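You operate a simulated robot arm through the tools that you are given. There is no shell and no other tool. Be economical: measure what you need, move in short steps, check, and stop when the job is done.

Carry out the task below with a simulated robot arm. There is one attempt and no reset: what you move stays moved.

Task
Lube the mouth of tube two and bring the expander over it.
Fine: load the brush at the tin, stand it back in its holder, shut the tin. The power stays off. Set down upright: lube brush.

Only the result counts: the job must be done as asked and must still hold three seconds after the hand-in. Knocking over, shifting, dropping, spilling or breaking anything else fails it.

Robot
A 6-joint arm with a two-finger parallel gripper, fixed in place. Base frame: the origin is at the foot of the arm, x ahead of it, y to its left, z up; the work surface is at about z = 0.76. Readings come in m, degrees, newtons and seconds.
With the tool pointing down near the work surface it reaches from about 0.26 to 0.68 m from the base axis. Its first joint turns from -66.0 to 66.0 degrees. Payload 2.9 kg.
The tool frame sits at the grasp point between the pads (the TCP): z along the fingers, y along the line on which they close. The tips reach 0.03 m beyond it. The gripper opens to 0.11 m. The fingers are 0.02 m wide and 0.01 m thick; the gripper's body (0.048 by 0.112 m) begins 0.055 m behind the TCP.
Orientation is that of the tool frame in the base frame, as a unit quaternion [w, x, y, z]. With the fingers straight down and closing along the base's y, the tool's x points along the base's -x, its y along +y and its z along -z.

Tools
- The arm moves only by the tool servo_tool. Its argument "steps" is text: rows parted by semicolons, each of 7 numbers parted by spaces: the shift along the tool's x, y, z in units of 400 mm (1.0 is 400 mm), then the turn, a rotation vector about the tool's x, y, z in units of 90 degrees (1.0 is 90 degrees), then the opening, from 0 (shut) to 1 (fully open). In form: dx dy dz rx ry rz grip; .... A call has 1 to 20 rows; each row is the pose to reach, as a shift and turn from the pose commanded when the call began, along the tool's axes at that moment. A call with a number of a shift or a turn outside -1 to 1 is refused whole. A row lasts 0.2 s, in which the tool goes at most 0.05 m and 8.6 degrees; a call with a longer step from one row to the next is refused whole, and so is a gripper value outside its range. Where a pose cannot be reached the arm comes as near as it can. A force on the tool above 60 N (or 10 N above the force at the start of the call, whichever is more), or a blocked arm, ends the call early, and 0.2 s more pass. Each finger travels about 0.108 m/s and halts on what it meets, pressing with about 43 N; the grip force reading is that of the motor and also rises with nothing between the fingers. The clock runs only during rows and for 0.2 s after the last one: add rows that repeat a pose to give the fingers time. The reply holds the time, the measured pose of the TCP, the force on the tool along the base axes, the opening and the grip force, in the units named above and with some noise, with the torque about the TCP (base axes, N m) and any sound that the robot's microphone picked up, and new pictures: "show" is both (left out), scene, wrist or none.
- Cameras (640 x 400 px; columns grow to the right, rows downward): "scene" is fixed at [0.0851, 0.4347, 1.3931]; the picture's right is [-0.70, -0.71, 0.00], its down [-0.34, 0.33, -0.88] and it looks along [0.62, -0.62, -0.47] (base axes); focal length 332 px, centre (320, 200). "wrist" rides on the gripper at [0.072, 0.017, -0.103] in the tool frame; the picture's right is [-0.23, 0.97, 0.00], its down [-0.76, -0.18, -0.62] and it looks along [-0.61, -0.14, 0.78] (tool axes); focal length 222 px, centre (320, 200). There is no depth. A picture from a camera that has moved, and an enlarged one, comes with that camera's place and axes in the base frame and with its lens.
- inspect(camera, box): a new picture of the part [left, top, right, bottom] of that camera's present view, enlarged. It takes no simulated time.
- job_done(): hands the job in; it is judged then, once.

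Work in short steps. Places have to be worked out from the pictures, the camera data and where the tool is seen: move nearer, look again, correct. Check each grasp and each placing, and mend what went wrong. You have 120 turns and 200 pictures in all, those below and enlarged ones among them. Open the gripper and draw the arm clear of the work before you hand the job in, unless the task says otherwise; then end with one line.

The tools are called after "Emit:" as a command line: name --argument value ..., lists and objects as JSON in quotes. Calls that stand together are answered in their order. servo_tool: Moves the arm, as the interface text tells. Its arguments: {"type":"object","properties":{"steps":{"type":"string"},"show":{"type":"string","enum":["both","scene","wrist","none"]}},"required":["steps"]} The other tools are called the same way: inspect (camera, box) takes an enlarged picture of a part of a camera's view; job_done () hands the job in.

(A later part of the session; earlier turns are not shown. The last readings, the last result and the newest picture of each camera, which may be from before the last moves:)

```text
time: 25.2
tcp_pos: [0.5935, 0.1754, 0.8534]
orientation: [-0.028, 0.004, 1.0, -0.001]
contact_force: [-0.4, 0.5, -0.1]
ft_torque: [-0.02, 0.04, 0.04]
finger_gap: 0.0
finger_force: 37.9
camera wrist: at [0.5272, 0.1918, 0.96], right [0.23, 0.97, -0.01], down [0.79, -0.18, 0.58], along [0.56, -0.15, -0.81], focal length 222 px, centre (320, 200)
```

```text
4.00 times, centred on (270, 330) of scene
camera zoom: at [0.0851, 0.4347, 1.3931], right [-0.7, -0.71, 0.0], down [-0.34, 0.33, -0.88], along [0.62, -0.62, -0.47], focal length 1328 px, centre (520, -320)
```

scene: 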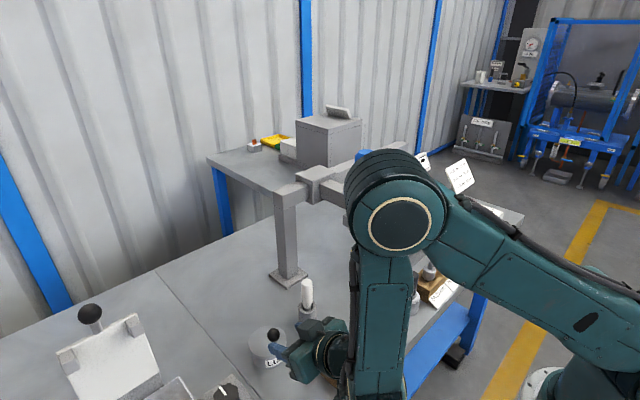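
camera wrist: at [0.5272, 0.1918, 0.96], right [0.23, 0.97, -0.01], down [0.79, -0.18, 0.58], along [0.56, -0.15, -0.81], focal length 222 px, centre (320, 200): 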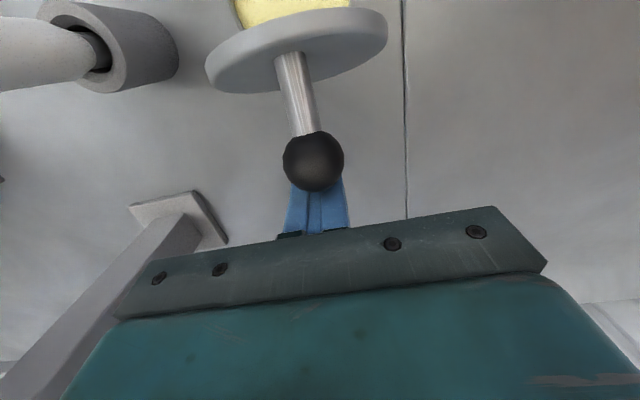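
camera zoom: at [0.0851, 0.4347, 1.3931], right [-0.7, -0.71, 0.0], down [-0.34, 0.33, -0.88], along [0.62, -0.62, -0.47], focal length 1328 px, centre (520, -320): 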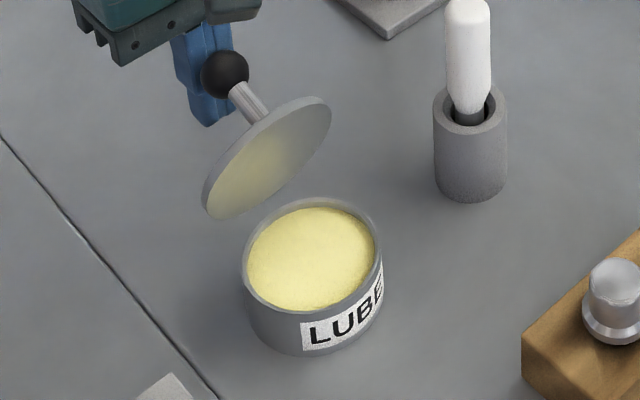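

The ball slipped out at a stop, but the lid is standing open with the fingers behind it and no load. I back off +x then up, and check that it stays.

Emit:
servo_tool --steps "-0.02 0 0 0 0 0 0; -0.02 0 -0.06 0 0 0 0; -0.02 0 -0.15 0 0 0 0.3; 0.03 0 -0.27 0 0 0 0.5; 0.03 0 -0.3 0 0 0 0.5"

Emit:
inspect --camera "scene" --box '[230, 280, 310, 380]'

```text
refused: row 4 steps farther than a row can; nothing moved
```

```text
4.00 times, centred on (270, 330) of scene
camera zoom: at [0.0851, 0.4347, 1.3931], right [-0.7, -0.71, 0.0], down [-0.34, 0.33, -0.88], along [0.62, -0.62, -0.47], focal length 1328 px, centre (520, -320)
```

zoom: 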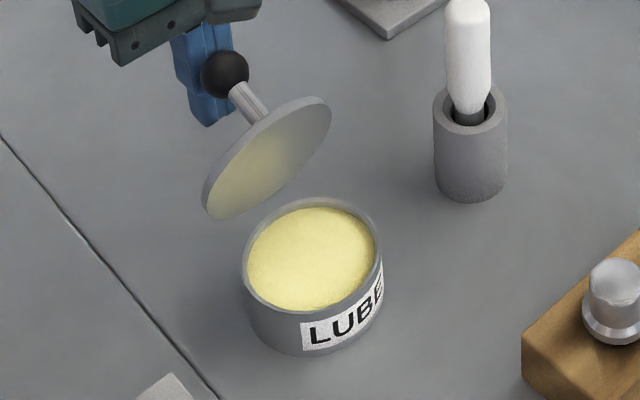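

Row too long; repeated with smaller steps.

Emit:
servo_tool --steps "-0.02 0 0 0 0 0 0; -0.02 0 -0.06 0 0 0 0; -0.02 0 -0.15 0 0 0 0; 0 0 -0.25 0 0 0 0.2; 0 0 -0.3 0 0 0 0.5; 0 0 -0.3 0 0 0 0.5"

Emit:
inspect --camera "scene" --box '[230, 280, 310, 380]'

```text
time: 26.6
tcp_pos: [0.5991, 0.1816, 0.9753]
orientation: [-0.027, 0.001, 1.0, 0.001]
contact_force: [0.2, 0.2, 0.0]
ft_torque: [0.03, 0.02, 0.01]
finger_gap: 0.0549
finger_force: 0.0
camera wrist: at [0.5326, 0.1964, 1.0829], right [0.23, 0.97, -0.01], down [0.79, -0.18, 0.58], along [0.56, -0.14, -0.81], focal length 222 px, centre (320, 200)
```

scene: 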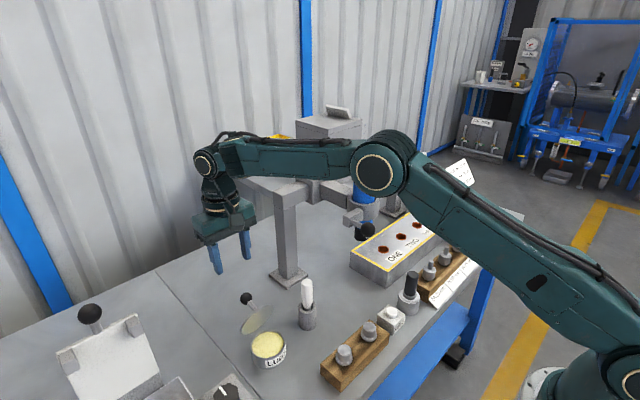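
wrist: 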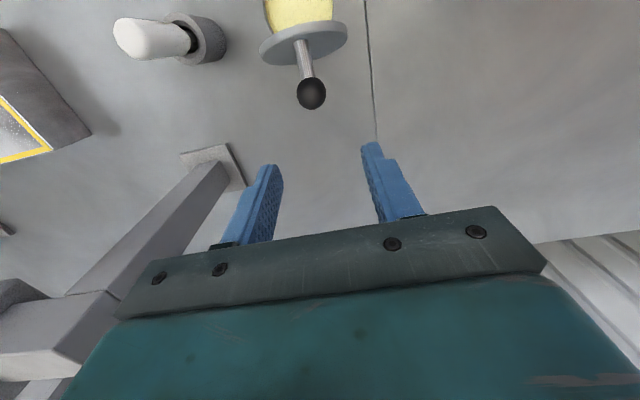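

```text
4.00 times, centred on (270, 330) of scene
camera zoom: at [0.0851, 0.4347, 1.3931], right [-0.7, -0.71, 0.0], down [-0.34, 0.33, -0.88], along [0.62, -0.62, -0.47], focal length 1328 px, centre (520, -320)
```

zoom: 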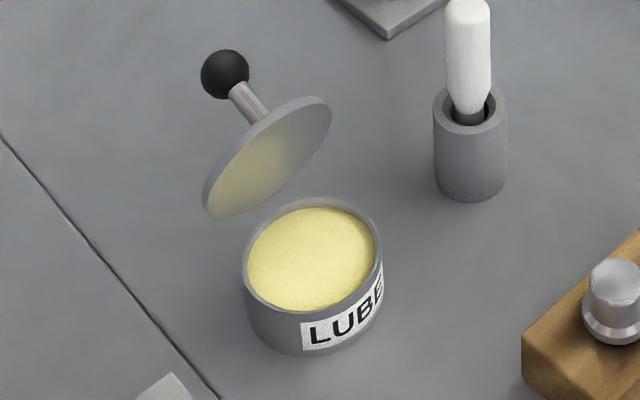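

The lid stays open at its stop. Next the brush: I move over toward it for a precise look.

Emit:
servo_tool --steps "0.08 -0.07 0 0 -0.01 0 0.6; 0.16 -0.145 0 0 -0.02 0 0.6; 0.24 -0.22 0 0 -0.034 0 0.6; 0.3225 -0.29 0 0 -0.034 0 0.6; 0.3225 -0.29 0 0 -0.034 0 0.6" --show "wrist"

Emit:
inspect --camera "wrist" --box '[240, 100, 400, 200]'

```text
time: 27.8
tcp_pos: [0.4686, 0.0627, 0.9839]
orientation: [0.0, 0.0, 1.0, 0.001]
contact_force: [-0.3, -0.5, 1.1]
ft_torque: [0.01, 0.01, 0.06]
finger_gap: 0.0658
finger_force: 0.0
camera wrist: at [0.3973, 0.079, 1.0871], right [0.23, 0.97, 0.0], down [0.76, -0.18, 0.62], along [0.61, -0.14, -0.78], focal length 222 px, centre (320, 200)
```

wrist: 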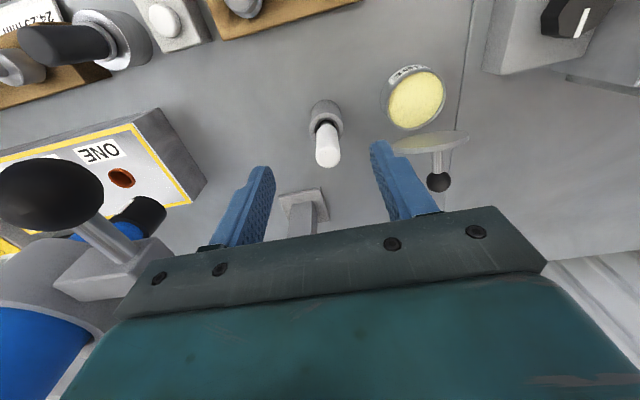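

```text
4.00 times, centred on (320, 150) of wrist
camera zoom: at [0.3973, 0.079, 1.0871], right [0.23, 0.97, 0.0], down [0.76, -0.18, 0.62], along [0.61, -0.14, -0.78], focal length 888 px, centre (320, 400)
```

zoom: 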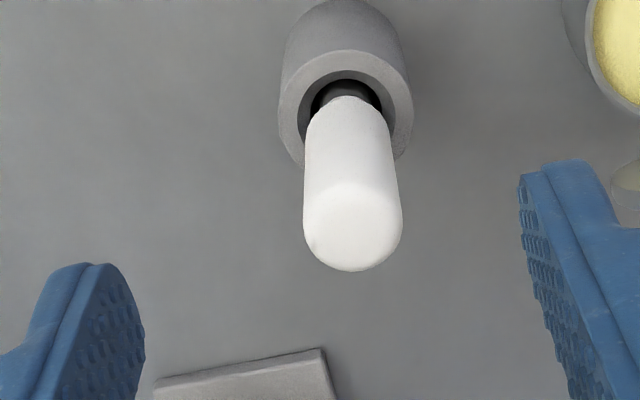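

Brush at (0.502, 0.063), handle z≈0.815–0.886. I descend vertically and grasp the handle at z≈0.855.

Emit:
servo_tool --steps "-0.084 0.001 0 0 0 0 0.6; -0.084 0.001 0.1 0 0 0 0.6; -0.084 0.001 0.2 0 0 0 0.6; -0.084 0.001 0.29 0 0 0 0.6; -0.084 0.001 0.3225 0 0 0 0.6; -0.084 0.001 0.3225 0 0 0 0.6" --show "wrist"

Emit:
inspect --camera "scene" --box '[260, 250, 360, 340]'

```text
time: 29.2
tcp_pos: [0.5034, 0.0644, 0.8524]
orientation: [-0.001, 0.0, 1.0, 0.001]
contact_force: [-0.6, -0.2, 0.6]
ft_torque: [0.03, -0.02, 0.02]
finger_gap: 0.0659
finger_force: 0.1
camera wrist: at [0.4313, 0.0796, 0.9563], right [0.23, 0.97, 0.0], down [0.76, -0.18, 0.62], along [0.61, -0.14, -0.78], focal length 222 px, centre (320, 200)
```

wrist: 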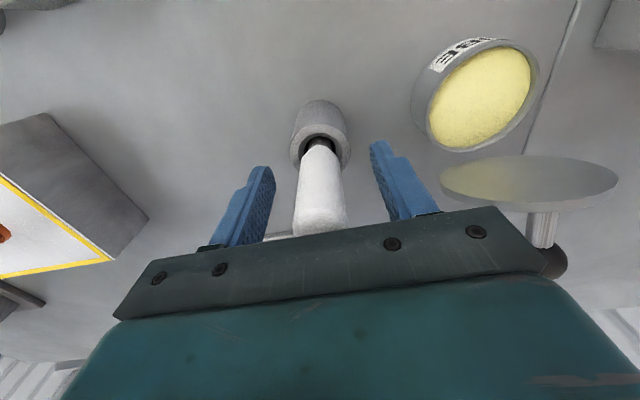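

```text
4.44 times, centred on (310, 295) of scene
camera zoom: at [0.0851, 0.4347, 1.3931], right [-0.7, -0.71, 0.0], down [-0.34, 0.33, -0.88], along [0.62, -0.62, -0.47], focal length 1476 px, centre (364, -222)
```

zoom: 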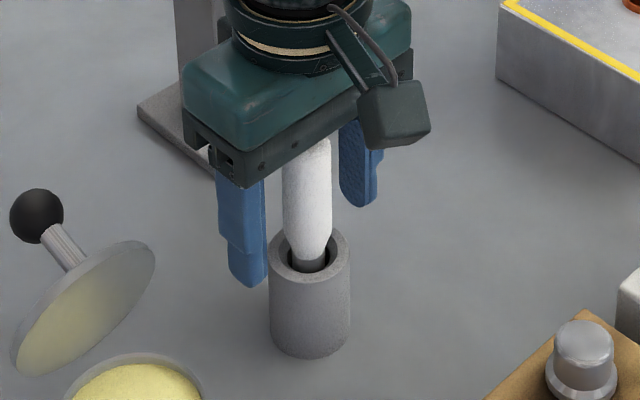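

Handle is between the fingers. Close and verify.

Emit:
servo_tool --steps "0 -0.002 0 0 0 0 0.3; 0 -0.002 0 0 0 0 0; 0 -0.002 0 0 0 0 0; 0 -0.002 0 0 0 0 0" --show "none"

Emit:
inspect --camera "wrist" --box '[240, 100, 400, 250]'

```text
time: 30.2
tcp_pos: [0.5026, 0.0633, 0.8522]
orientation: [-0.001, 0.0, 1.0, 0.001]
contact_force: [-0.6, 0.8, -0.4]
ft_torque: [-0.01, 0.03, 0.0]
finger_gap: 0.024
finger_force: 43.0
```

```text
2.67 times, centred on (320, 175) of wrist
camera zoom: at [0.4316, 0.0786, 0.9564], right [0.23, 0.97, 0.0], down [0.76, -0.18, 0.62], along [0.61, -0.14, -0.78], focal length 592 px, centre (320, 267)
```

zoom: 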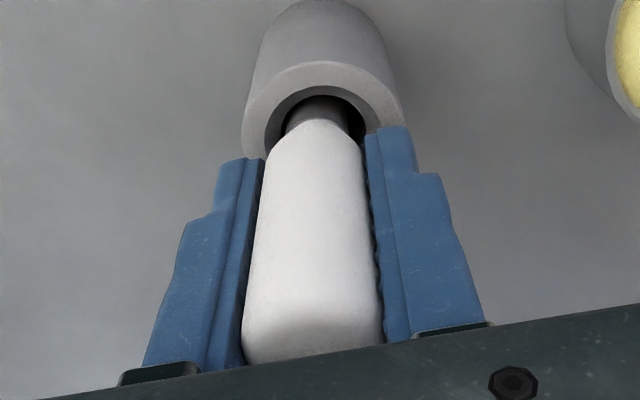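

Gripped cleanly at (0.5026, 0.0633, 0.852). Lift straight up and look at the brush.

Emit:
servo_tool --steps "0 0 -0.05 0 0 0 0; 0 0 -0.1 0 0 0 0; 0 0 -0.17 0 0 0 0; 0 0 -0.25 0 0 0 0; 0 0 -0.25 0 0 0 0" --show "none"

Emit:
inspect --camera "scene" --box '[240, 220, 370, 370]'

```text
time: 31.4
tcp_pos: [0.5043, 0.0638, 0.9523]
orientation: [0.0, 0.0, 1.0, 0.001]
contact_force: [-0.3, 1.0, 0.2]
ft_torque: [0.02, 0.0, 0.02]
finger_gap: 0.0237
finger_force: 42.4
```

```text
2.67 times, centred on (305, 295) of scene
camera zoom: at [0.0851, 0.4347, 1.3931], right [-0.7, -0.71, 0.0], down [-0.34, 0.33, -0.88], along [0.62, -0.62, -0.47], focal length 885 px, centre (360, -53)
```

zoom: 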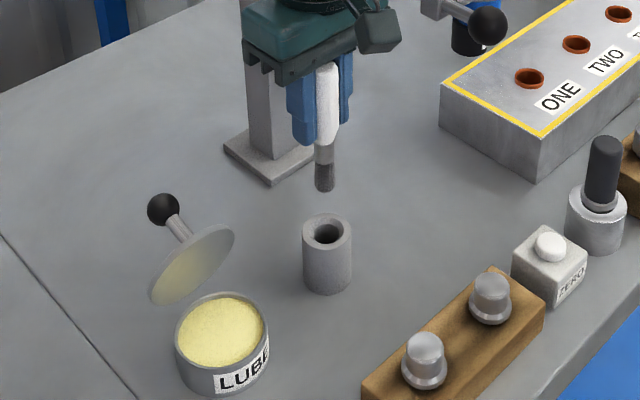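

Brush is ~0.09 m tip below TCP. Move over the tin's front-centre (0.49, 0.18) at this height and check before dipping.

Emit:
servo_tool --steps "0.01 0.08 0 0 0 0 0; 0.02 0.18 0 0 0 0 0; 0.034 0.26 0 0 0 0 0; 0.034 0.291 0 0 0 0 0; 0.034 0.291 0.1 0 0 0 0; 0.034 0.291 0.1 0 0 0 0" --show "wrist"

Emit:
inspect --camera "scene" --box '[220, 270, 320, 380]'

```text
time: 32.8
tcp_pos: [0.4906, 0.1798, 0.9128]
orientation: [-0.001, 0.0, 1.0, 0.001]
contact_force: [-0.3, 0.0, -1.1]
ft_torque: [-0.01, -0.01, 0.01]
finger_gap: 0.0238
finger_force: 43.2
camera wrist: at [0.419, 0.1956, 1.017], right [0.23, 0.97, 0.0], down [0.76, -0.18, 0.62], along [0.61, -0.14, -0.78], focal length 222 px, centre (320, 200)
```

wrist: 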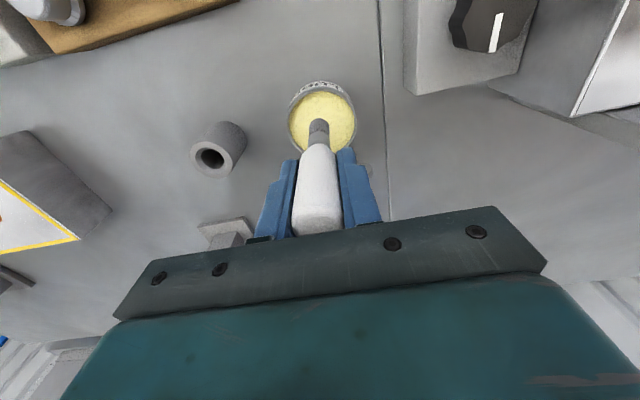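

```text
3.64 times, centred on (270, 325) of scene
camera zoom: at [0.0851, 0.4347, 1.3931], right [-0.7, -0.71, 0.0], down [-0.34, 0.33, -0.88], along [0.62, -0.62, -0.47], focal length 1207 px, centre (502, -254)
```

zoom: 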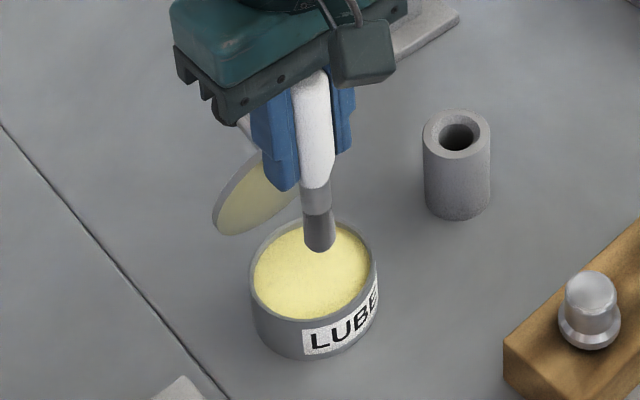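

Brush sits over the lube. Dip it down about 38 mm, watching force.

Emit:
servo_tool --steps "0 0 0.04 0 0 0 0; 0 0 0.08 0 0 0 0; 0 0 0.1 0 0 0 0; 0 0 0.1 0 0 0 0" --show "none"

Emit:
inspect --camera "scene" --box '[220, 270, 320, 380]'

```text
time: 33.8
tcp_pos: [0.4933, 0.1818, 0.8759]
orientation: [0.003, 0.0, 1.0, 0.001]
contact_force: [-5.3, -4.4, 32.7]
ft_torque: [-0.72, 0.55, 0.01]
finger_gap: 0.0236
finger_force: 43.2
```

```text
3.64 times, centred on (270, 325) of scene
camera zoom: at [0.0845, 0.4344, 1.3932], right [-0.7, -0.71, 0.0], down [-0.34, 0.33, -0.88], along [0.63, -0.62, -0.47], focal length 1207 px, centre (502, -254)
```

zoom: 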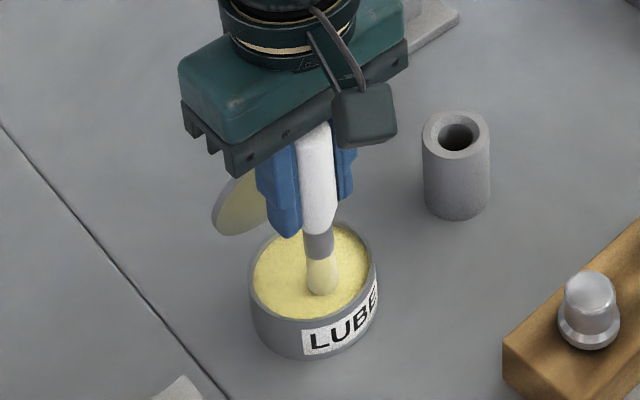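

The bristles turned yellow: loaded. Lift out and go back toward the base, then traverse toward the tubes clear of the expander's ball lever.

Emit:
servo_tool --steps "0 0 -0.08 0 0 0 0; 0 0 -0.17 0 0 0 0; 0.05 0 -0.26 0 0 0 0; 0.12 -0.03 -0.325 0 0 0 0; 0.2 -0.1 -0.325 0 0 0 0; 0.28 -0.19 -0.325 0 0 0 0; 0.36 -0.28 -0.325 0 0 0 0; 0.44 -0.36 -0.325 0 0 0 0; 0.46 -0.47 -0.325 0 0 0 0; 0.46 -0.58 -0.325 0 0 0 0; 0.46 -0.69 -0.325 0 0 0 0; 0.46 -0.8 -0.325 0 0 0 0; 0.46 -0.9 -0.325 0 0 0 0; 0.46 -1 -0.325 0 0 0 0"

```text
time: 36.8
tcp_pos: [0.3063, -0.2227, 1.0044]
orientation: [-0.001, -0.001, 1.0, 0.001]
contact_force: [0.1, -0.6, -0.6]
ft_torque: [-0.03, 0.0, -0.03]
finger_gap: 0.0237
finger_force: 42.5
camera wrist: at [0.2353, -0.2077, 1.1082], right [0.23, 0.97, 0.0], down [0.76, -0.18, 0.62], along [0.61, -0.14, -0.78], focal length 222 px, centre (320, 200)
```

scene: 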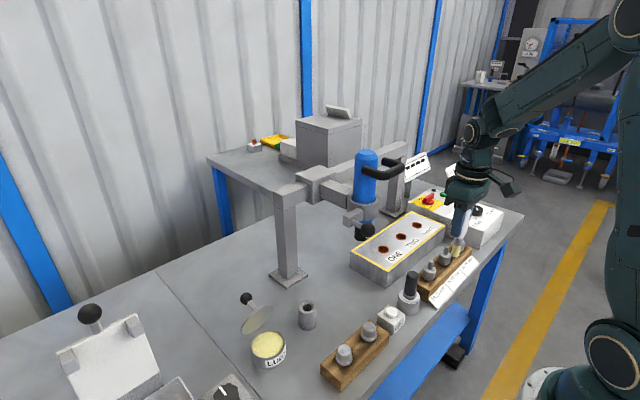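
wrist: 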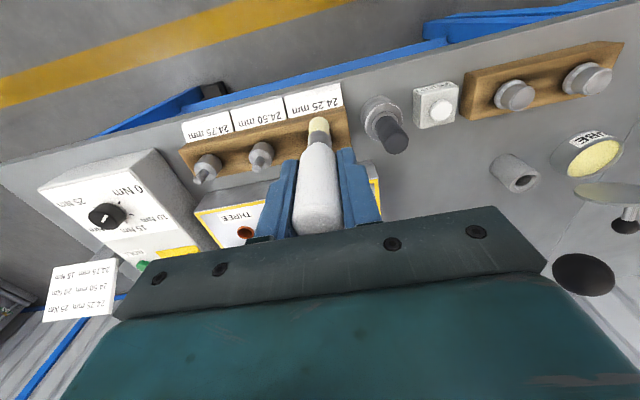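

The expander sits on a carriage riding a y-beam. I move to (0.36, -0.40) to see tube two past the brush.

Emit:
servo_tool --steps "-0.03 -0.1 0 0 0 0 0; -0.06 -0.2 0 0 0 0 0; -0.09 -0.3 0 0 0 0 0; -0.12 -0.4 0 0 0 0 0; -0.135 -0.4435 0 0 0 0 0; -0.135 -0.4435 0 0 0 0 0"

Emit:
inspect --camera "wrist" --box '[360, 120, 520, 220]'

Emit:
inspect --camera "scene" --box '[270, 130, 470, 290]'

```text
time: 38.2
tcp_pos: [0.3594, -0.3981, 1.0026]
orientation: [-0.001, 0.0, 1.0, 0.001]
contact_force: [0.9, 0.1, 0.1]
ft_torque: [-0.02, -0.01, 0.02]
finger_gap: 0.0236
finger_force: 42.7
camera wrist: at [0.2878, -0.3826, 1.1075], right [0.23, 0.97, 0.0], down [0.76, -0.18, 0.62], along [0.61, -0.14, -0.78], focal length 222 px, centre (320, 200)
```

scene: 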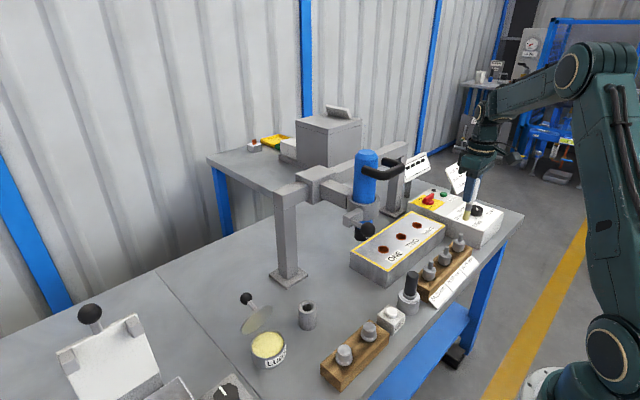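
wrist: 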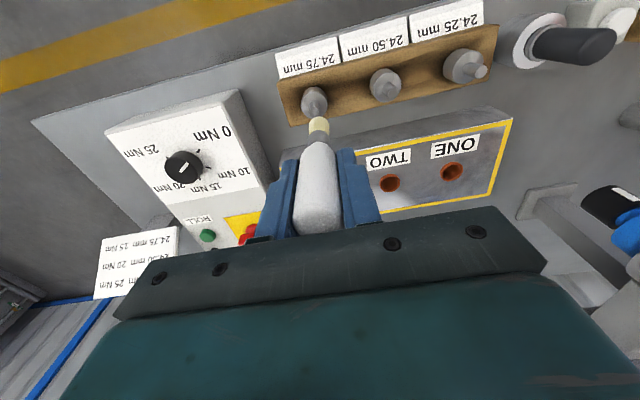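

```text
4.00 times, centred on (440, 170) of wrist
camera zoom: at [0.2878, -0.3826, 1.1075], right [0.23, 0.97, 0.0], down [0.76, -0.18, 0.62], along [0.61, -0.14, -0.78], focal length 888 px, centre (-160, 320)
```

zoom: 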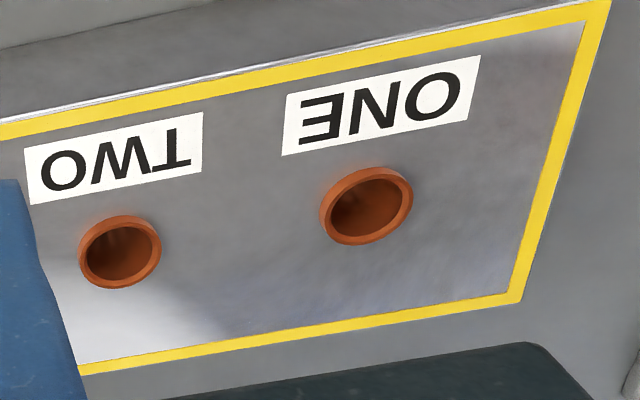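

```text
2.50 times, centred on (370, 210) of scene
camera zoom: at [0.0851, 0.4346, 1.3931], right [-0.7, -0.71, 0.0], down [-0.34, 0.33, -0.88], along [0.62, -0.62, -0.47], focal length 830 px, centre (195, 175)
```

zoom: 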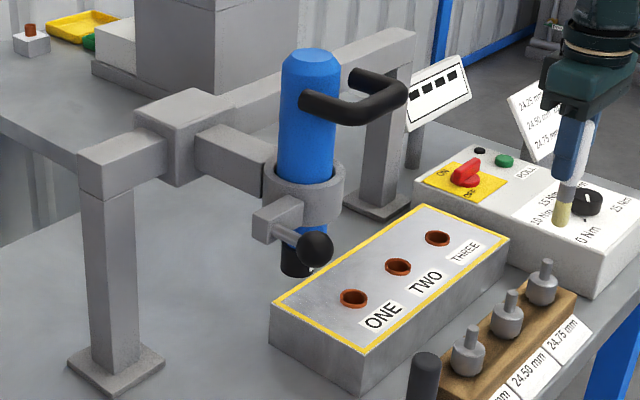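

Tube two solved at (0.502, -0.322, 0.8235). I move over it and come down to leave the tip ~25 mm above the mouth.

Emit:
servo_tool --steps "-0.09 0.048 0 0 0 0 0; -0.18 0.096 0 0 0 0 0; -0.27 0.144 0 0 0 0 0; -0.3565 0.19 0 0 0 0 0; -0.3565 0.19 0.07 0 0 0 0; -0.3565 0.19 0.13 0 0 0 0; -0.3565 0.19 0.13 0 0 0 0"

Emit:
inspect --camera "wrist" --box '[240, 80, 400, 180]'

Emit:
inspect --camera "scene" --box '[340, 180, 460, 280]'

```text
time: 39.8
tcp_pos: [0.504, -0.3224, 0.9501]
orientation: [-0.001, 0.0, 1.0, 0.0]
contact_force: [-0.3, -0.1, -0.8]
ft_torque: [-0.02, 0.03, 0.0]
finger_gap: 0.0235
finger_force: 42.8
camera wrist: at [0.4326, -0.3069, 1.0529], right [0.23, 0.97, 0.0], down [0.76, -0.18, 0.62], along [0.61, -0.14, -0.78], focal length 222 px, centre (320, 200)
```

scene: 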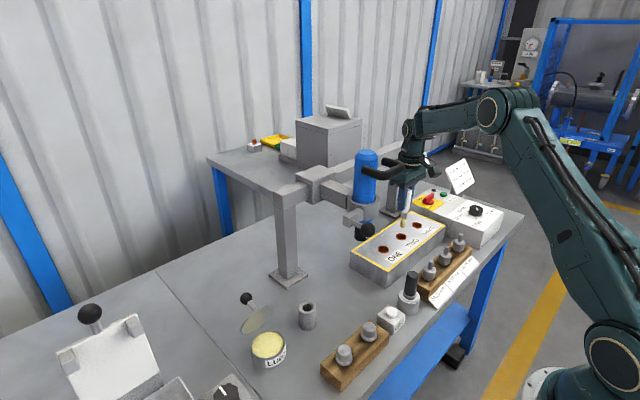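
wrist: 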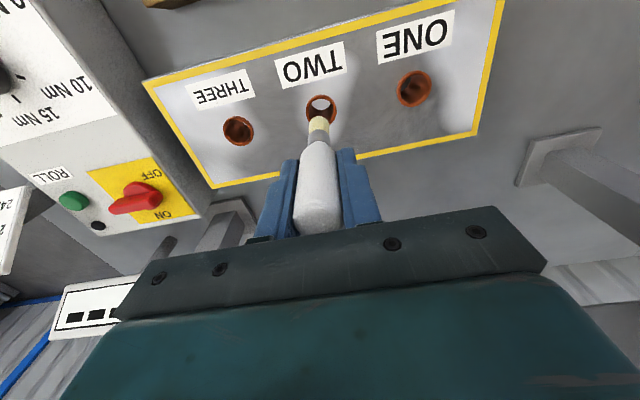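

```text
4.00 times, centred on (320, 130) of wrist
camera zoom: at [0.4326, -0.3069, 1.0529], right [0.23, 0.97, 0.0], down [0.76, -0.18, 0.62], along [0.61, -0.14, -0.78], focal length 888 px, centre (320, 480)
```

zoom: 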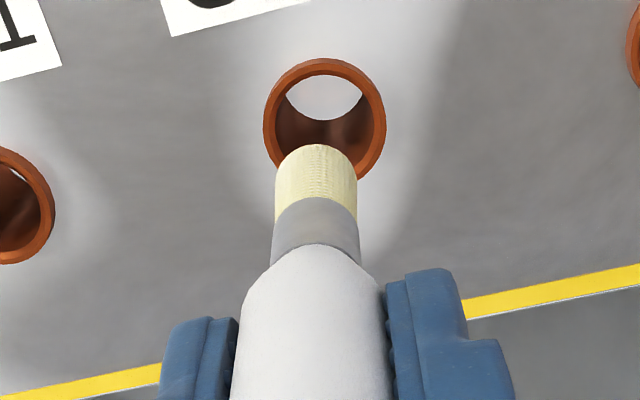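

```text
4.00 times, centred on (400, 230) of scene
camera zoom: at [0.0851, 0.4347, 1.3931], right [-0.7, -0.71, 0.0], down [-0.34, 0.33, -0.88], along [0.62, -0.62, -0.47], focal length 1328 px, centre (0, 80)
```

zoom: 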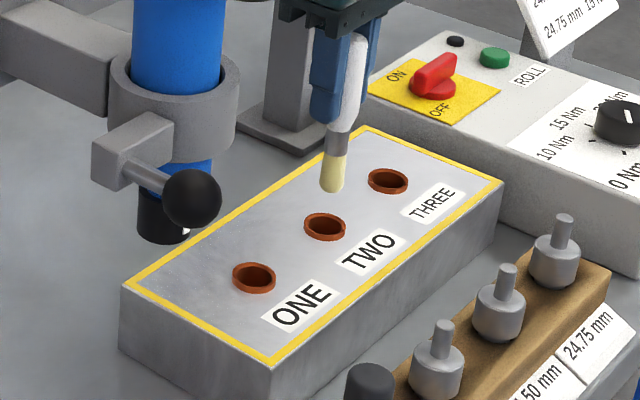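

Tube two centre refined to (0.500, -0.321). I shift 3 mm and lower the tip ~10 mm into the mouth.

Emit:
servo_tool --steps "0.008 0.002 0.04 0 0 0 0; 0.008 0.002 0.08 0 0 0 0; 0.008 0.002 0.105 0 0 0 0; 0.008 0.002 0.125 0 0 0 0; 0.008 0.002 0.125 0 0 0 0" --show "none"

Emit:
inspect --camera "wrist" --box '[240, 80, 400, 180]'

Emit:
inspect --camera "scene" --box '[360, 200, 440, 260]'

```text
time: 41.0
tcp_pos: [0.5003, -0.3212, 0.899]
orientation: [-0.001, 0.0, 1.0, 0.0]
contact_force: [0.2, 0.7, 0.0]
ft_torque: [-0.02, 0.01, 0.0]
finger_gap: 0.0237
finger_force: 42.3
```

```text
4.00 times, centred on (320, 130) of wrist
camera zoom: at [0.4277, -0.3052, 1.0035], right [0.23, 0.97, 0.0], down [0.76, -0.18, 0.62], along [0.61, -0.14, -0.78], focal length 888 px, centre (320, 480)
```

zoom: 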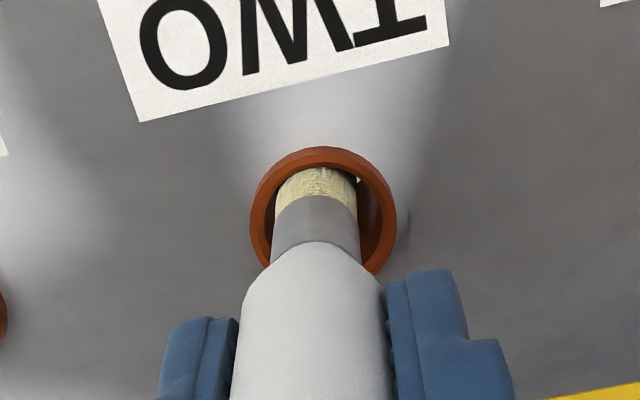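

```text
6.67 times, centred on (400, 230) of scene
camera zoom: at [0.0851, 0.4347, 1.3931], right [-0.7, -0.71, 0.0], down [-0.34, 0.33, -0.88], along [0.62, -0.62, -0.47], focal length 2214 px, centre (-213, 0)
```

zoom: 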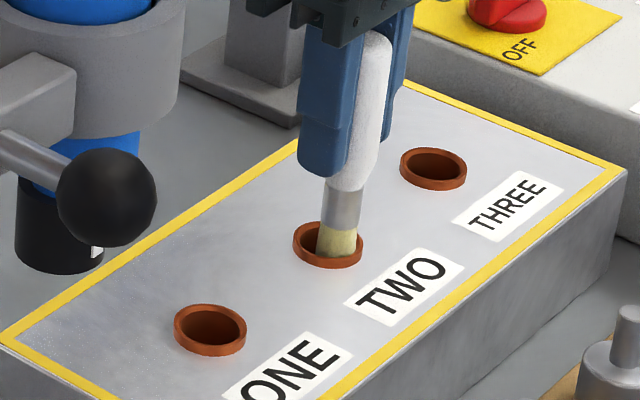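

The bristles are inside the mouth. I wipe gently round the rim, then look.

Emit:
servo_tool --steps "0.009 0 0.005 0 0 0 0; 0.006 0.006 0.005 0 0 0 0; 0 0.009 0.005 0 0 0 0; -0.006 0.006 0.005 0 0 0 0; -0.009 0 0.005 0 0 0 0; -0.006 -0.006 0.005 0 0 0 0; 0 -0.009 0.005 0 0 0 0; 0.006 -0.006 0.005 0 0 0 0; 0.009 0 0.005 0 0 0 0; 0 0 0.005 0 0 0 0; 0 0 -0.05 0 0 0 0; 0 0 -0.125 0 0 0 0; 0 0 -0.125 0 0 0 0" --show "none"

Emit:
inspect --camera "wrist" --box '[240, 80, 400, 180]'

Emit:
inspect --camera "scene" --box '[360, 200, 440, 260]'

```text
time: 43.8
tcp_pos: [0.4998, -0.3196, 0.9515]
orientation: [-0.001, 0.0, 1.0, 0.001]
contact_force: [-0.9, 0.2, -1.1]
ft_torque: [0.01, -0.02, 0.03]
finger_gap: 0.0236
finger_force: 43.0
```

```text
4.00 times, centred on (320, 130) of wrist
camera zoom: at [0.4283, -0.3046, 1.0548], right [0.23, 0.97, 0.0], down [0.76, -0.18, 0.62], along [0.61, -0.14, -0.78], focal length 888 px, centre (320, 480)
```

zoom: 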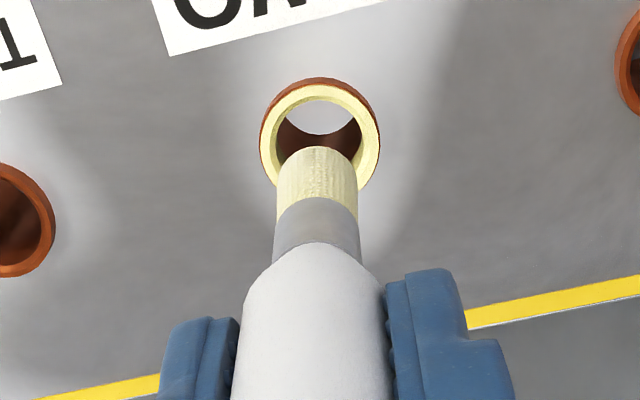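

```text
6.67 times, centred on (400, 230) of scene
camera zoom: at [0.0851, 0.4347, 1.3931], right [-0.7, -0.71, 0.0], down [-0.34, 0.33, -0.88], along [0.62, -0.62, -0.47], focal length 2214 px, centre (-213, 0)
```

zoom: 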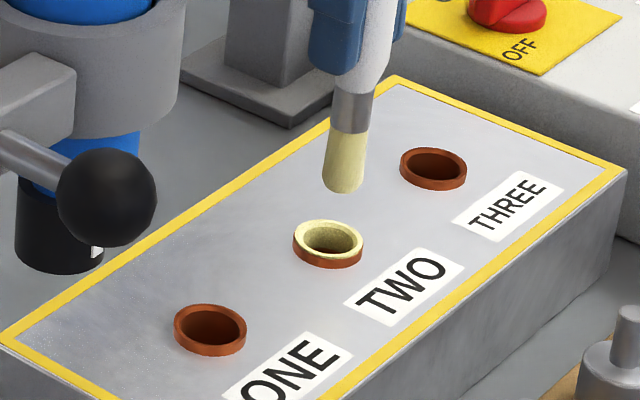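

The mouth of tube two is coated. Return the brush by the same route to above its holder.

Emit:
servo_tool --steps "0 0 -0.1 0 0 0 0; 0.1 0 -0.125 0 0 0 0; 0.2 0 -0.125 0 0 0 0; 0.3 0 -0.125 0 0 0 0; 0.39 0 -0.125 0 0 0 0; 0.475 0 -0.125 0 0 0 0; 0.475 0.12 -0.125 0 0 0 0; 0.475 0.24 -0.125 0 0 0 0; 0.475 0.36 -0.125 0 0 0 0; 0.475 0.48 -0.125 0 0 0 0; 0.475 0.6 -0.125 0 0 0 0; 0.475 0.72 -0.125 0 0 0 0; 0.475 0.84 -0.125 0 0 0 0; 0.475 0.957 -0.125 0 0 0 0; 0.37 0.957 -0.125 0 0 0 0; 0.25 0.957 -0.125 0 0 0 0; 0.125 0.957 -0.125 0 0 0 0; 0.03 0.957 -0.08 0 0 0 0; -0.007 0.957 0 0 0 0 0; -0.007 0.957 0 0 0 0 0"

Emit:
inspect --camera "wrist" --box '[240, 80, 400, 180]'

Emit:
inspect --camera "scene" --box '[240, 220, 370, 370]'

```text
time: 48.0
tcp_pos: [0.5019, 0.0613, 0.9485]
orientation: [-0.001, 0.0, 1.0, 0.002]
contact_force: [-0.1, 0.2, 0.1]
ft_torque: [-0.01, -0.02, -0.01]
finger_gap: 0.0234
finger_force: 43.2
camera wrist: at [0.4292, 0.0769, 1.0524], right [0.23, 0.97, 0.0], down [0.76, -0.18, 0.62], along [0.61, -0.14, -0.78], focal length 222 px, centre (320, 200)
```

scene: 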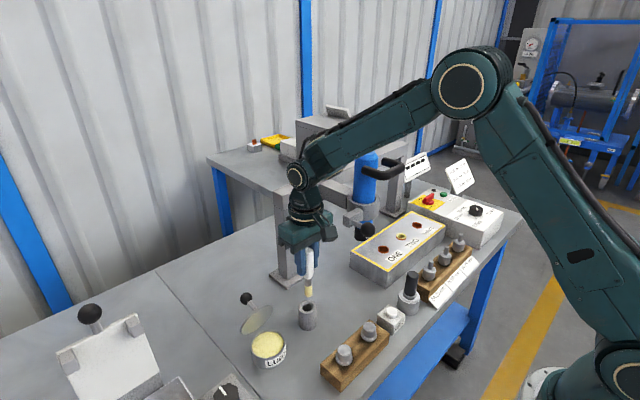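
wrist: 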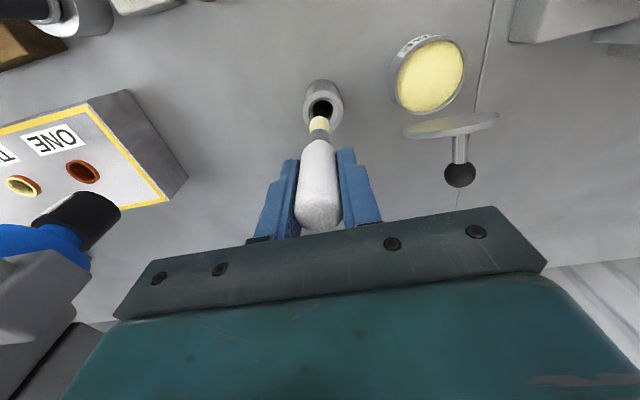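

```text
4.00 times, centred on (320, 130) of wrist
camera zoom: at [0.4292, 0.0769, 1.0524], right [0.23, 0.97, 0.0], down [0.76, -0.18, 0.62], along [0.61, -0.14, -0.78], focal length 888 px, centre (320, 480)
```

zoom: 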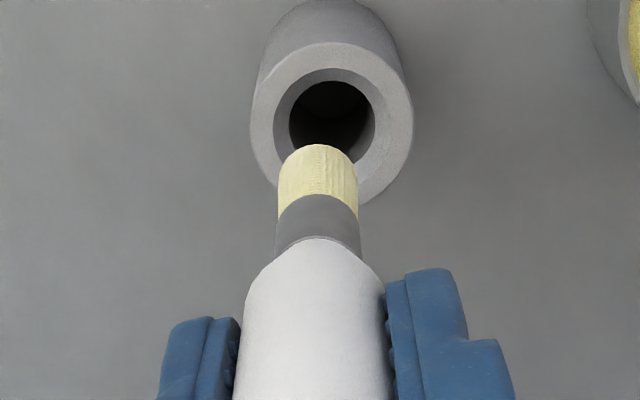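

```text
2.67 times, centred on (305, 295) of scene
camera zoom: at [0.0851, 0.4347, 1.3931], right [-0.7, -0.71, 0.0], down [-0.34, 0.33, -0.88], along [0.62, -0.62, -0.47], focal length 885 px, centre (360, -53)
```

zoom: 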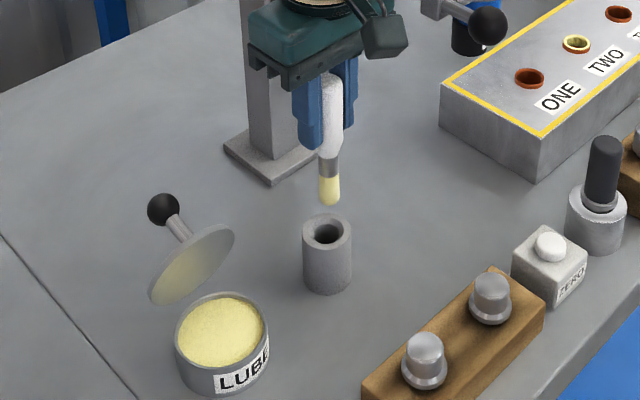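

Alignment: hole at ≈(0.504, 0.063). Small correction, then lower into the holder.

Emit:
servo_tool --steps "-0.003 0.005 0.06 0 0 0 0; -0.003 0.005 0.12 0 0 0 0; -0.003 0.005 0.18 0 0 0 0; -0.003 0.005 0.215 0 0 0 0; -0.003 0.005 0.235 0 0 0 0; -0.003 0.005 0.235 0 0 0 0" --show "none"

Emit:
inspect --camera "scene" --box '[260, 250, 360, 340]'

Emit:
inspect --camera "wrist" --box '[240, 80, 400, 180]'

```text
time: 49.4
tcp_pos: [0.5054, 0.0658, 0.8601]
orientation: [0.006, -0.001, 1.0, 0.0]
contact_force: [3.8, -0.7, 32.1]
ft_torque: [-0.19, -0.29, -0.02]
finger_gap: 0.0238
finger_force: 42.8
```

```text
4.44 times, centred on (310, 295) of scene
camera zoom: at [0.0846, 0.4346, 1.3931], right [-0.7, -0.71, 0.0], down [-0.34, 0.33, -0.88], along [0.63, -0.62, -0.47], focal length 1476 px, centre (364, -222)
```

zoom: 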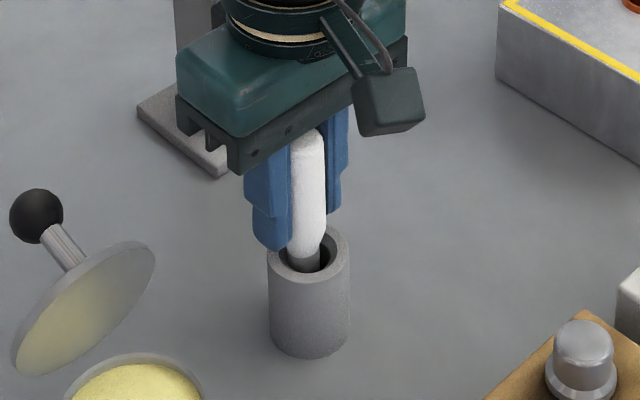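

```text
4.00 times, centred on (320, 130) of wrist
camera zoom: at [0.4336, 0.0807, 0.9629], right [0.23, 0.97, 0.0], down [0.76, -0.18, 0.63], along [0.61, -0.14, -0.78], focal length 888 px, centre (320, 480)
```

zoom: 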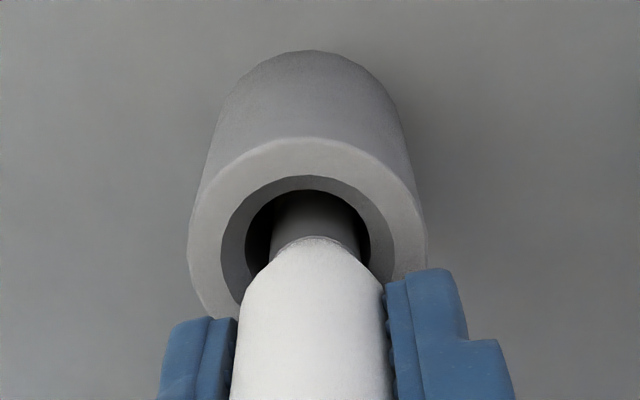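

Contact at z=0.860, about 8 mm higher than when picked, and slightly shifted. I raise a little, recentre and lower again.

Emit:
servo_tool --steps "0 0 -0.035 0 0 0 0; 0.004 -0.003 -0.035 0 0 0 0; 0.004 -0.003 -0.01 0 0 0 0; 0.004 -0.003 0.0 0 0 0 0; 0.004 -0.003 0.0 0 0 0 0" --show "none"

Emit:
inspect --camera "wrist" --box '[240, 80, 400, 180]'

```text
time: 50.6
tcp_pos: [0.5018, 0.0632, 0.8593]
orientation: [0.001, 0.0, 1.0, 0.001]
contact_force: [-4.6, -0.8, 31.8]
ft_torque: [0.42, 0.51, -0.04]
finger_gap: 0.0236
finger_force: 42.5
```

```text
4.00 times, centred on (320, 130) of wrist
camera zoom: at [0.4303, 0.0784, 0.9622], right [0.23, 0.97, 0.0], down [0.76, -0.18, 0.62], along [0.61, -0.14, -0.78], focal length 888 px, centre (320, 480)
```

zoom: 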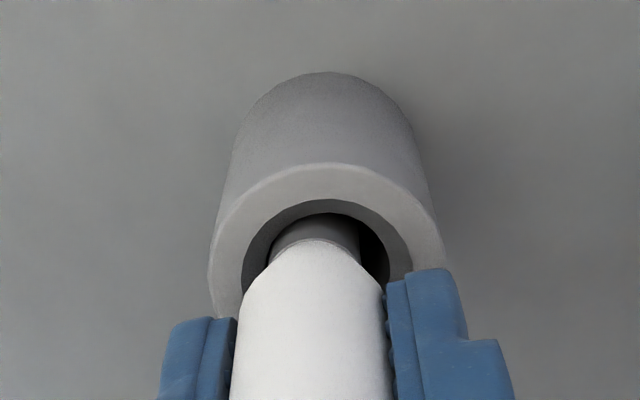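

It consistently bottoms at z≈0.859, and the handle sits ~5 mm lower in the grip than before, so it is resting on the holder floor. I relieve the press, centre, and release.

Emit:
servo_tool --steps "-0.003 0 -0.012 0 0 0 0; -0.003 0 -0.012 0 0 0 0" --show "none"

```text
time: 51.2
tcp_pos: [0.5025, 0.0624, 0.8605]
orientation: [-0.002, 0.0, 1.0, 0.0]
contact_force: [0.3, 0.1, -1.2]
ft_torque: [0.02, -0.04, 0.02]
finger_gap: 0.0234
finger_force: 43.1
```

Contact force is now zero, so I release and inspect.

Emit:
servo_tool --steps "0 0 0 0 0 0 0.25; 0 0 0 0 0 0 0.4; 0 0 0 0 0 0 0.6; 0 0 0 0 0 0 0.6" --show "none"

Emit:
inspect --camera "scene" --box '[260, 250, 360, 340]'

Emit:
inspect --camera "wrist" --box '[240, 80, 400, 230]'

```text
time: 52.2
tcp_pos: [0.5028, 0.0629, 0.8605]
orientation: [-0.001, 0.0, 1.0, 0.001]
contact_force: [-0.4, 0.4, -0.4]
ft_torque: [0.0, 0.03, 0.01]
finger_gap: 0.0661
finger_force: 0.1
```

```text
4.44 times, centred on (310, 295) of scene
camera zoom: at [0.0851, 0.4347, 1.3931], right [-0.7, -0.71, 0.0], down [-0.34, 0.33, -0.88], along [0.62, -0.62, -0.47], focal length 1476 px, centre (364, -222)
```

zoom: 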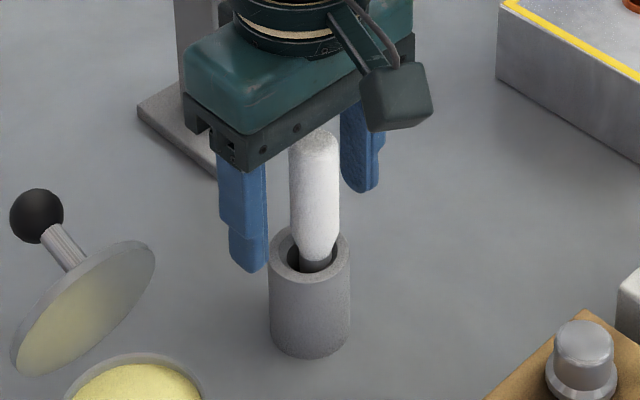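

```text
2.67 times, centred on (320, 155) of wrist
camera zoom: at [0.4317, 0.0782, 0.965], right [0.23, 0.97, 0.0], down [0.76, -0.18, 0.62], along [0.61, -0.14, -0.78], focal length 592 px, centre (320, 320)
```

zoom: 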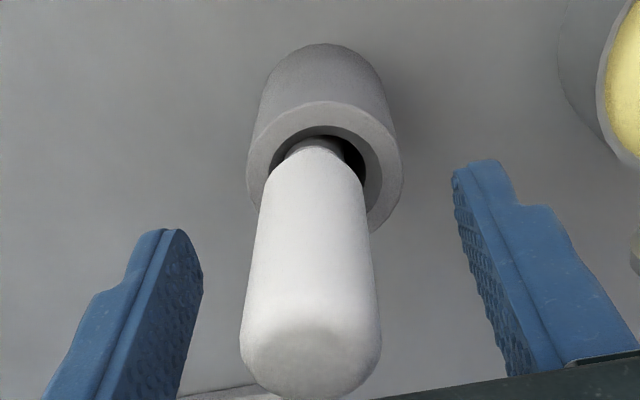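

The brush stands in its holder. Lift off, and go round behind the lid knob with closed fingers to push the lid shut.

Emit:
servo_tool --steps "0 0 -0.1 0 0 0 0.6; 0 0 -0.2 0 0 0 0.6; 0 0 -0.3 0 0 0 0.6; 0 0.1 -0.3 0 0 0 0.4; 0 0.2 -0.3 0 0 0 0.2; 0 0.2925 -0.3 0 0 0 0; -0.1 0.2925 -0.3 0 0 0 0; -0.2 0.2925 -0.3 0 0 0 0; -0.285 0.2925 -0.3 0 0 0 0; -0.285 0.2925 -0.3 0 0 0 0" --show "wrist"

Emit:
inspect --camera "scene" --box '[220, 230, 350, 370]'

```text
time: 54.4
tcp_pos: [0.6183, 0.1796, 0.9811]
orientation: [-0.001, 0.001, 1.0, 0.0]
contact_force: [-1.0, -0.9, 0.1]
ft_torque: [0.0, 0.04, 0.0]
finger_gap: 0.0003
finger_force: 38.1
camera wrist: at [0.5464, 0.1945, 1.0859], right [0.23, 0.97, 0.0], down [0.76, -0.18, 0.62], along [0.61, -0.14, -0.78], focal length 222 px, centre (320, 200)
```

wrist: 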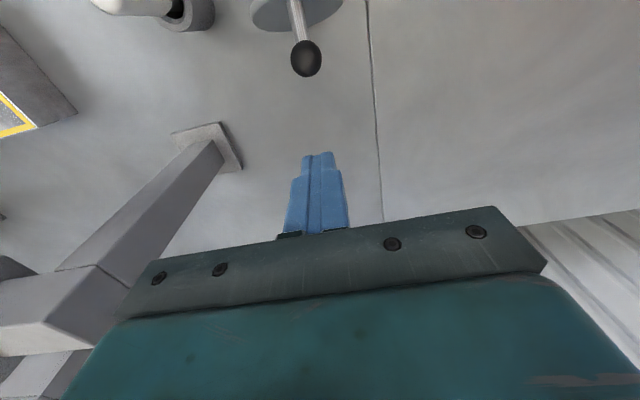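

```text
2.86 times, centred on (285, 300) of scene
camera zoom: at [0.0851, 0.4347, 1.3931], right [-0.7, -0.71, 0.0], down [-0.34, 0.33, -0.88], along [0.62, -0.62, -0.47], focal length 949 px, centre (420, -86)
```

zoom: 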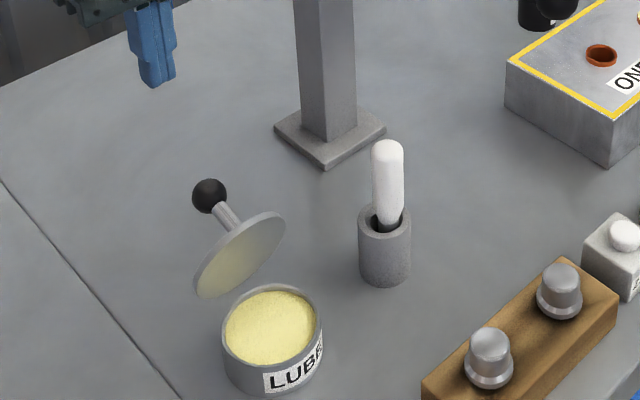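

Descend behind the knob (0.566, 0.178, 0.874) and push it toward the base.

Emit:
servo_tool --steps "0 0 0.1 0 0 0 0; 0 0 0.2 0 0 0 0; 0 0 0.2575 0 0 0 0; 0.04 0 0.2575 0 0 0 0; 0.08 0 0.2575 0 0 0 0; 0.12 0 0.2575 0 0 0 0; 0.15 0 0.2575 0 0 0 0; 0.17 0 0.2575 0 0 0 0; 0.19 0 0.2575 0 0 0 0; 0.19 0 0.2575 0 0 0 0" --show "wrist"

Emit:
inspect --camera "scene" --box '[220, 230, 350, 370]'

```text
time: 56.6
tcp_pos: [0.5399, 0.1793, 0.8801]
orientation: [0.0, 0.0, 1.0, 0.0]
contact_force: [-0.1, 0.3, 0.5]
ft_torque: [-0.04, -0.01, -0.04]
finger_gap: 0.0002
finger_force: 38.0
camera wrist: at [0.469, 0.1949, 0.9832], right [0.23, 0.97, 0.0], down [0.76, -0.18, 0.62], along [0.61, -0.14, -0.78], focal length 222 px, centre (320, 200)
```

wrist: 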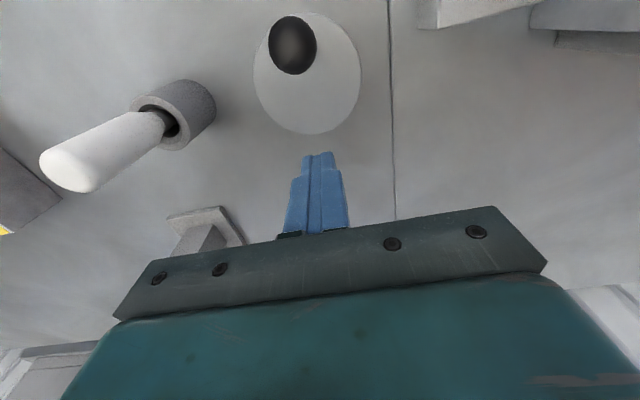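

```text
2.86 times, centred on (285, 300) of scene
camera zoom: at [0.0851, 0.4347, 1.3931], right [-0.7, -0.71, 0.0], down [-0.34, 0.33, -0.88], along [0.62, -0.62, -0.47], focal length 949 px, centre (420, -86)
```

zoom: 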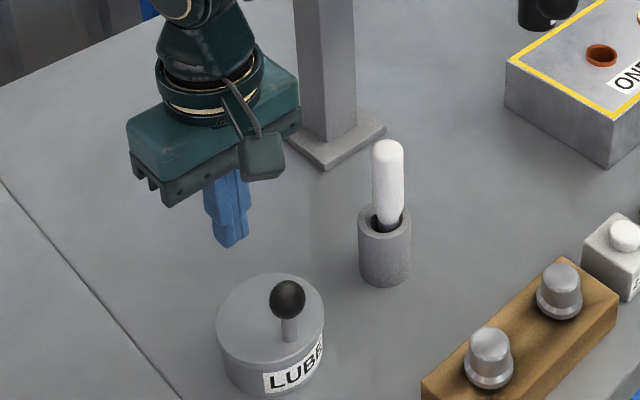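

Lid shut. Now the expander: I take a close look at it while the arm is clear.

Emit:
inspect --camera "scene" --box '[300, 140, 430, 260]'

Emit:
servo_tool --steps "0 0 -0.1 0 0 0 0; 0.05 0 -0.2 0 0 0 0; 0.15 0 -0.25 0 0 0 0; 0.25 0 -0.25 0 0 0 0; 0.35 -0.03 -0.25 0 0 0 0; 0.45 -0.06 -0.25 0 0 0 0; 0.5 -0.1 -0.3 0 0 0 0; 0.5 -0.2 -0.36 0 0 0 0; 0.5 -0.3 -0.4 0 0 0 0; 0.5 -0.38 -0.4 0 0 0 0; 0.5 -0.38 -0.4 0 0 0 0"

```text
3.33 times, centred on (365, 200) of scene
camera zoom: at [0.0851, 0.4347, 1.3931], right [-0.7, -0.71, 0.0], down [-0.34, 0.33, -0.88], along [0.62, -0.62, -0.47], focal length 1107 px, centre (170, 200)
```

zoom: 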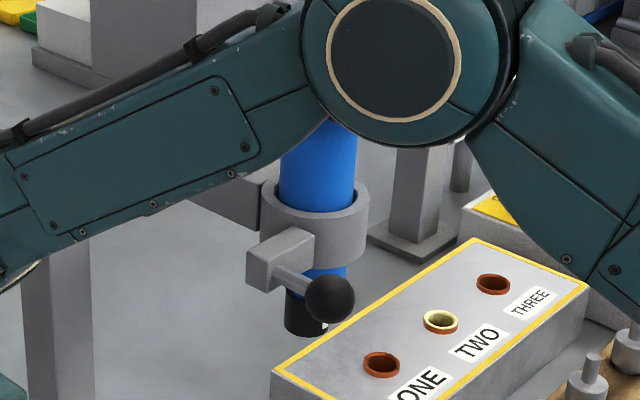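

```text
time: 59.0
tcp_pos: [0.3413, 0.0234, 1.0403]
orientation: [0.0, 0.001, 1.0, 0.0]
contact_force: [0.4, -0.7, -0.2]
ft_torque: [-0.03, 0.06, -0.05]
finger_gap: 0.0
finger_force: 37.4
camera wrist: at [0.2685, 0.0387, 1.1446], right [0.23, 0.97, 0.0], down [0.76, -0.18, 0.62], along [0.61, -0.14, -0.78], focal length 222 px, centre (320, 200)
```

scene: 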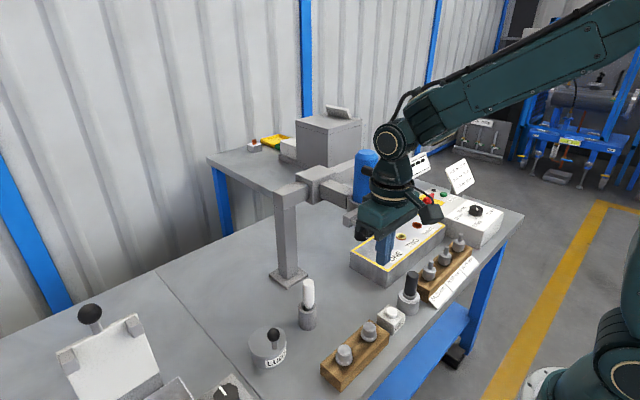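
wrist: 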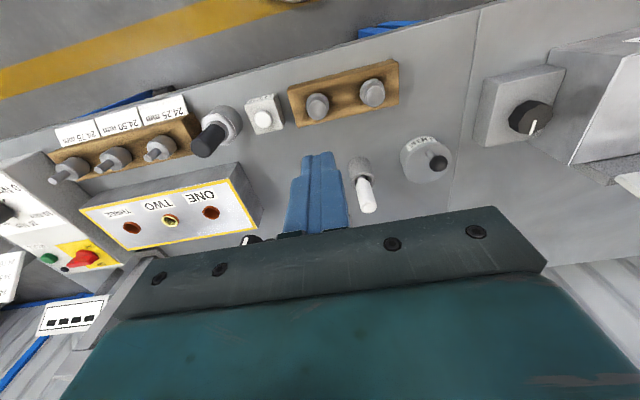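

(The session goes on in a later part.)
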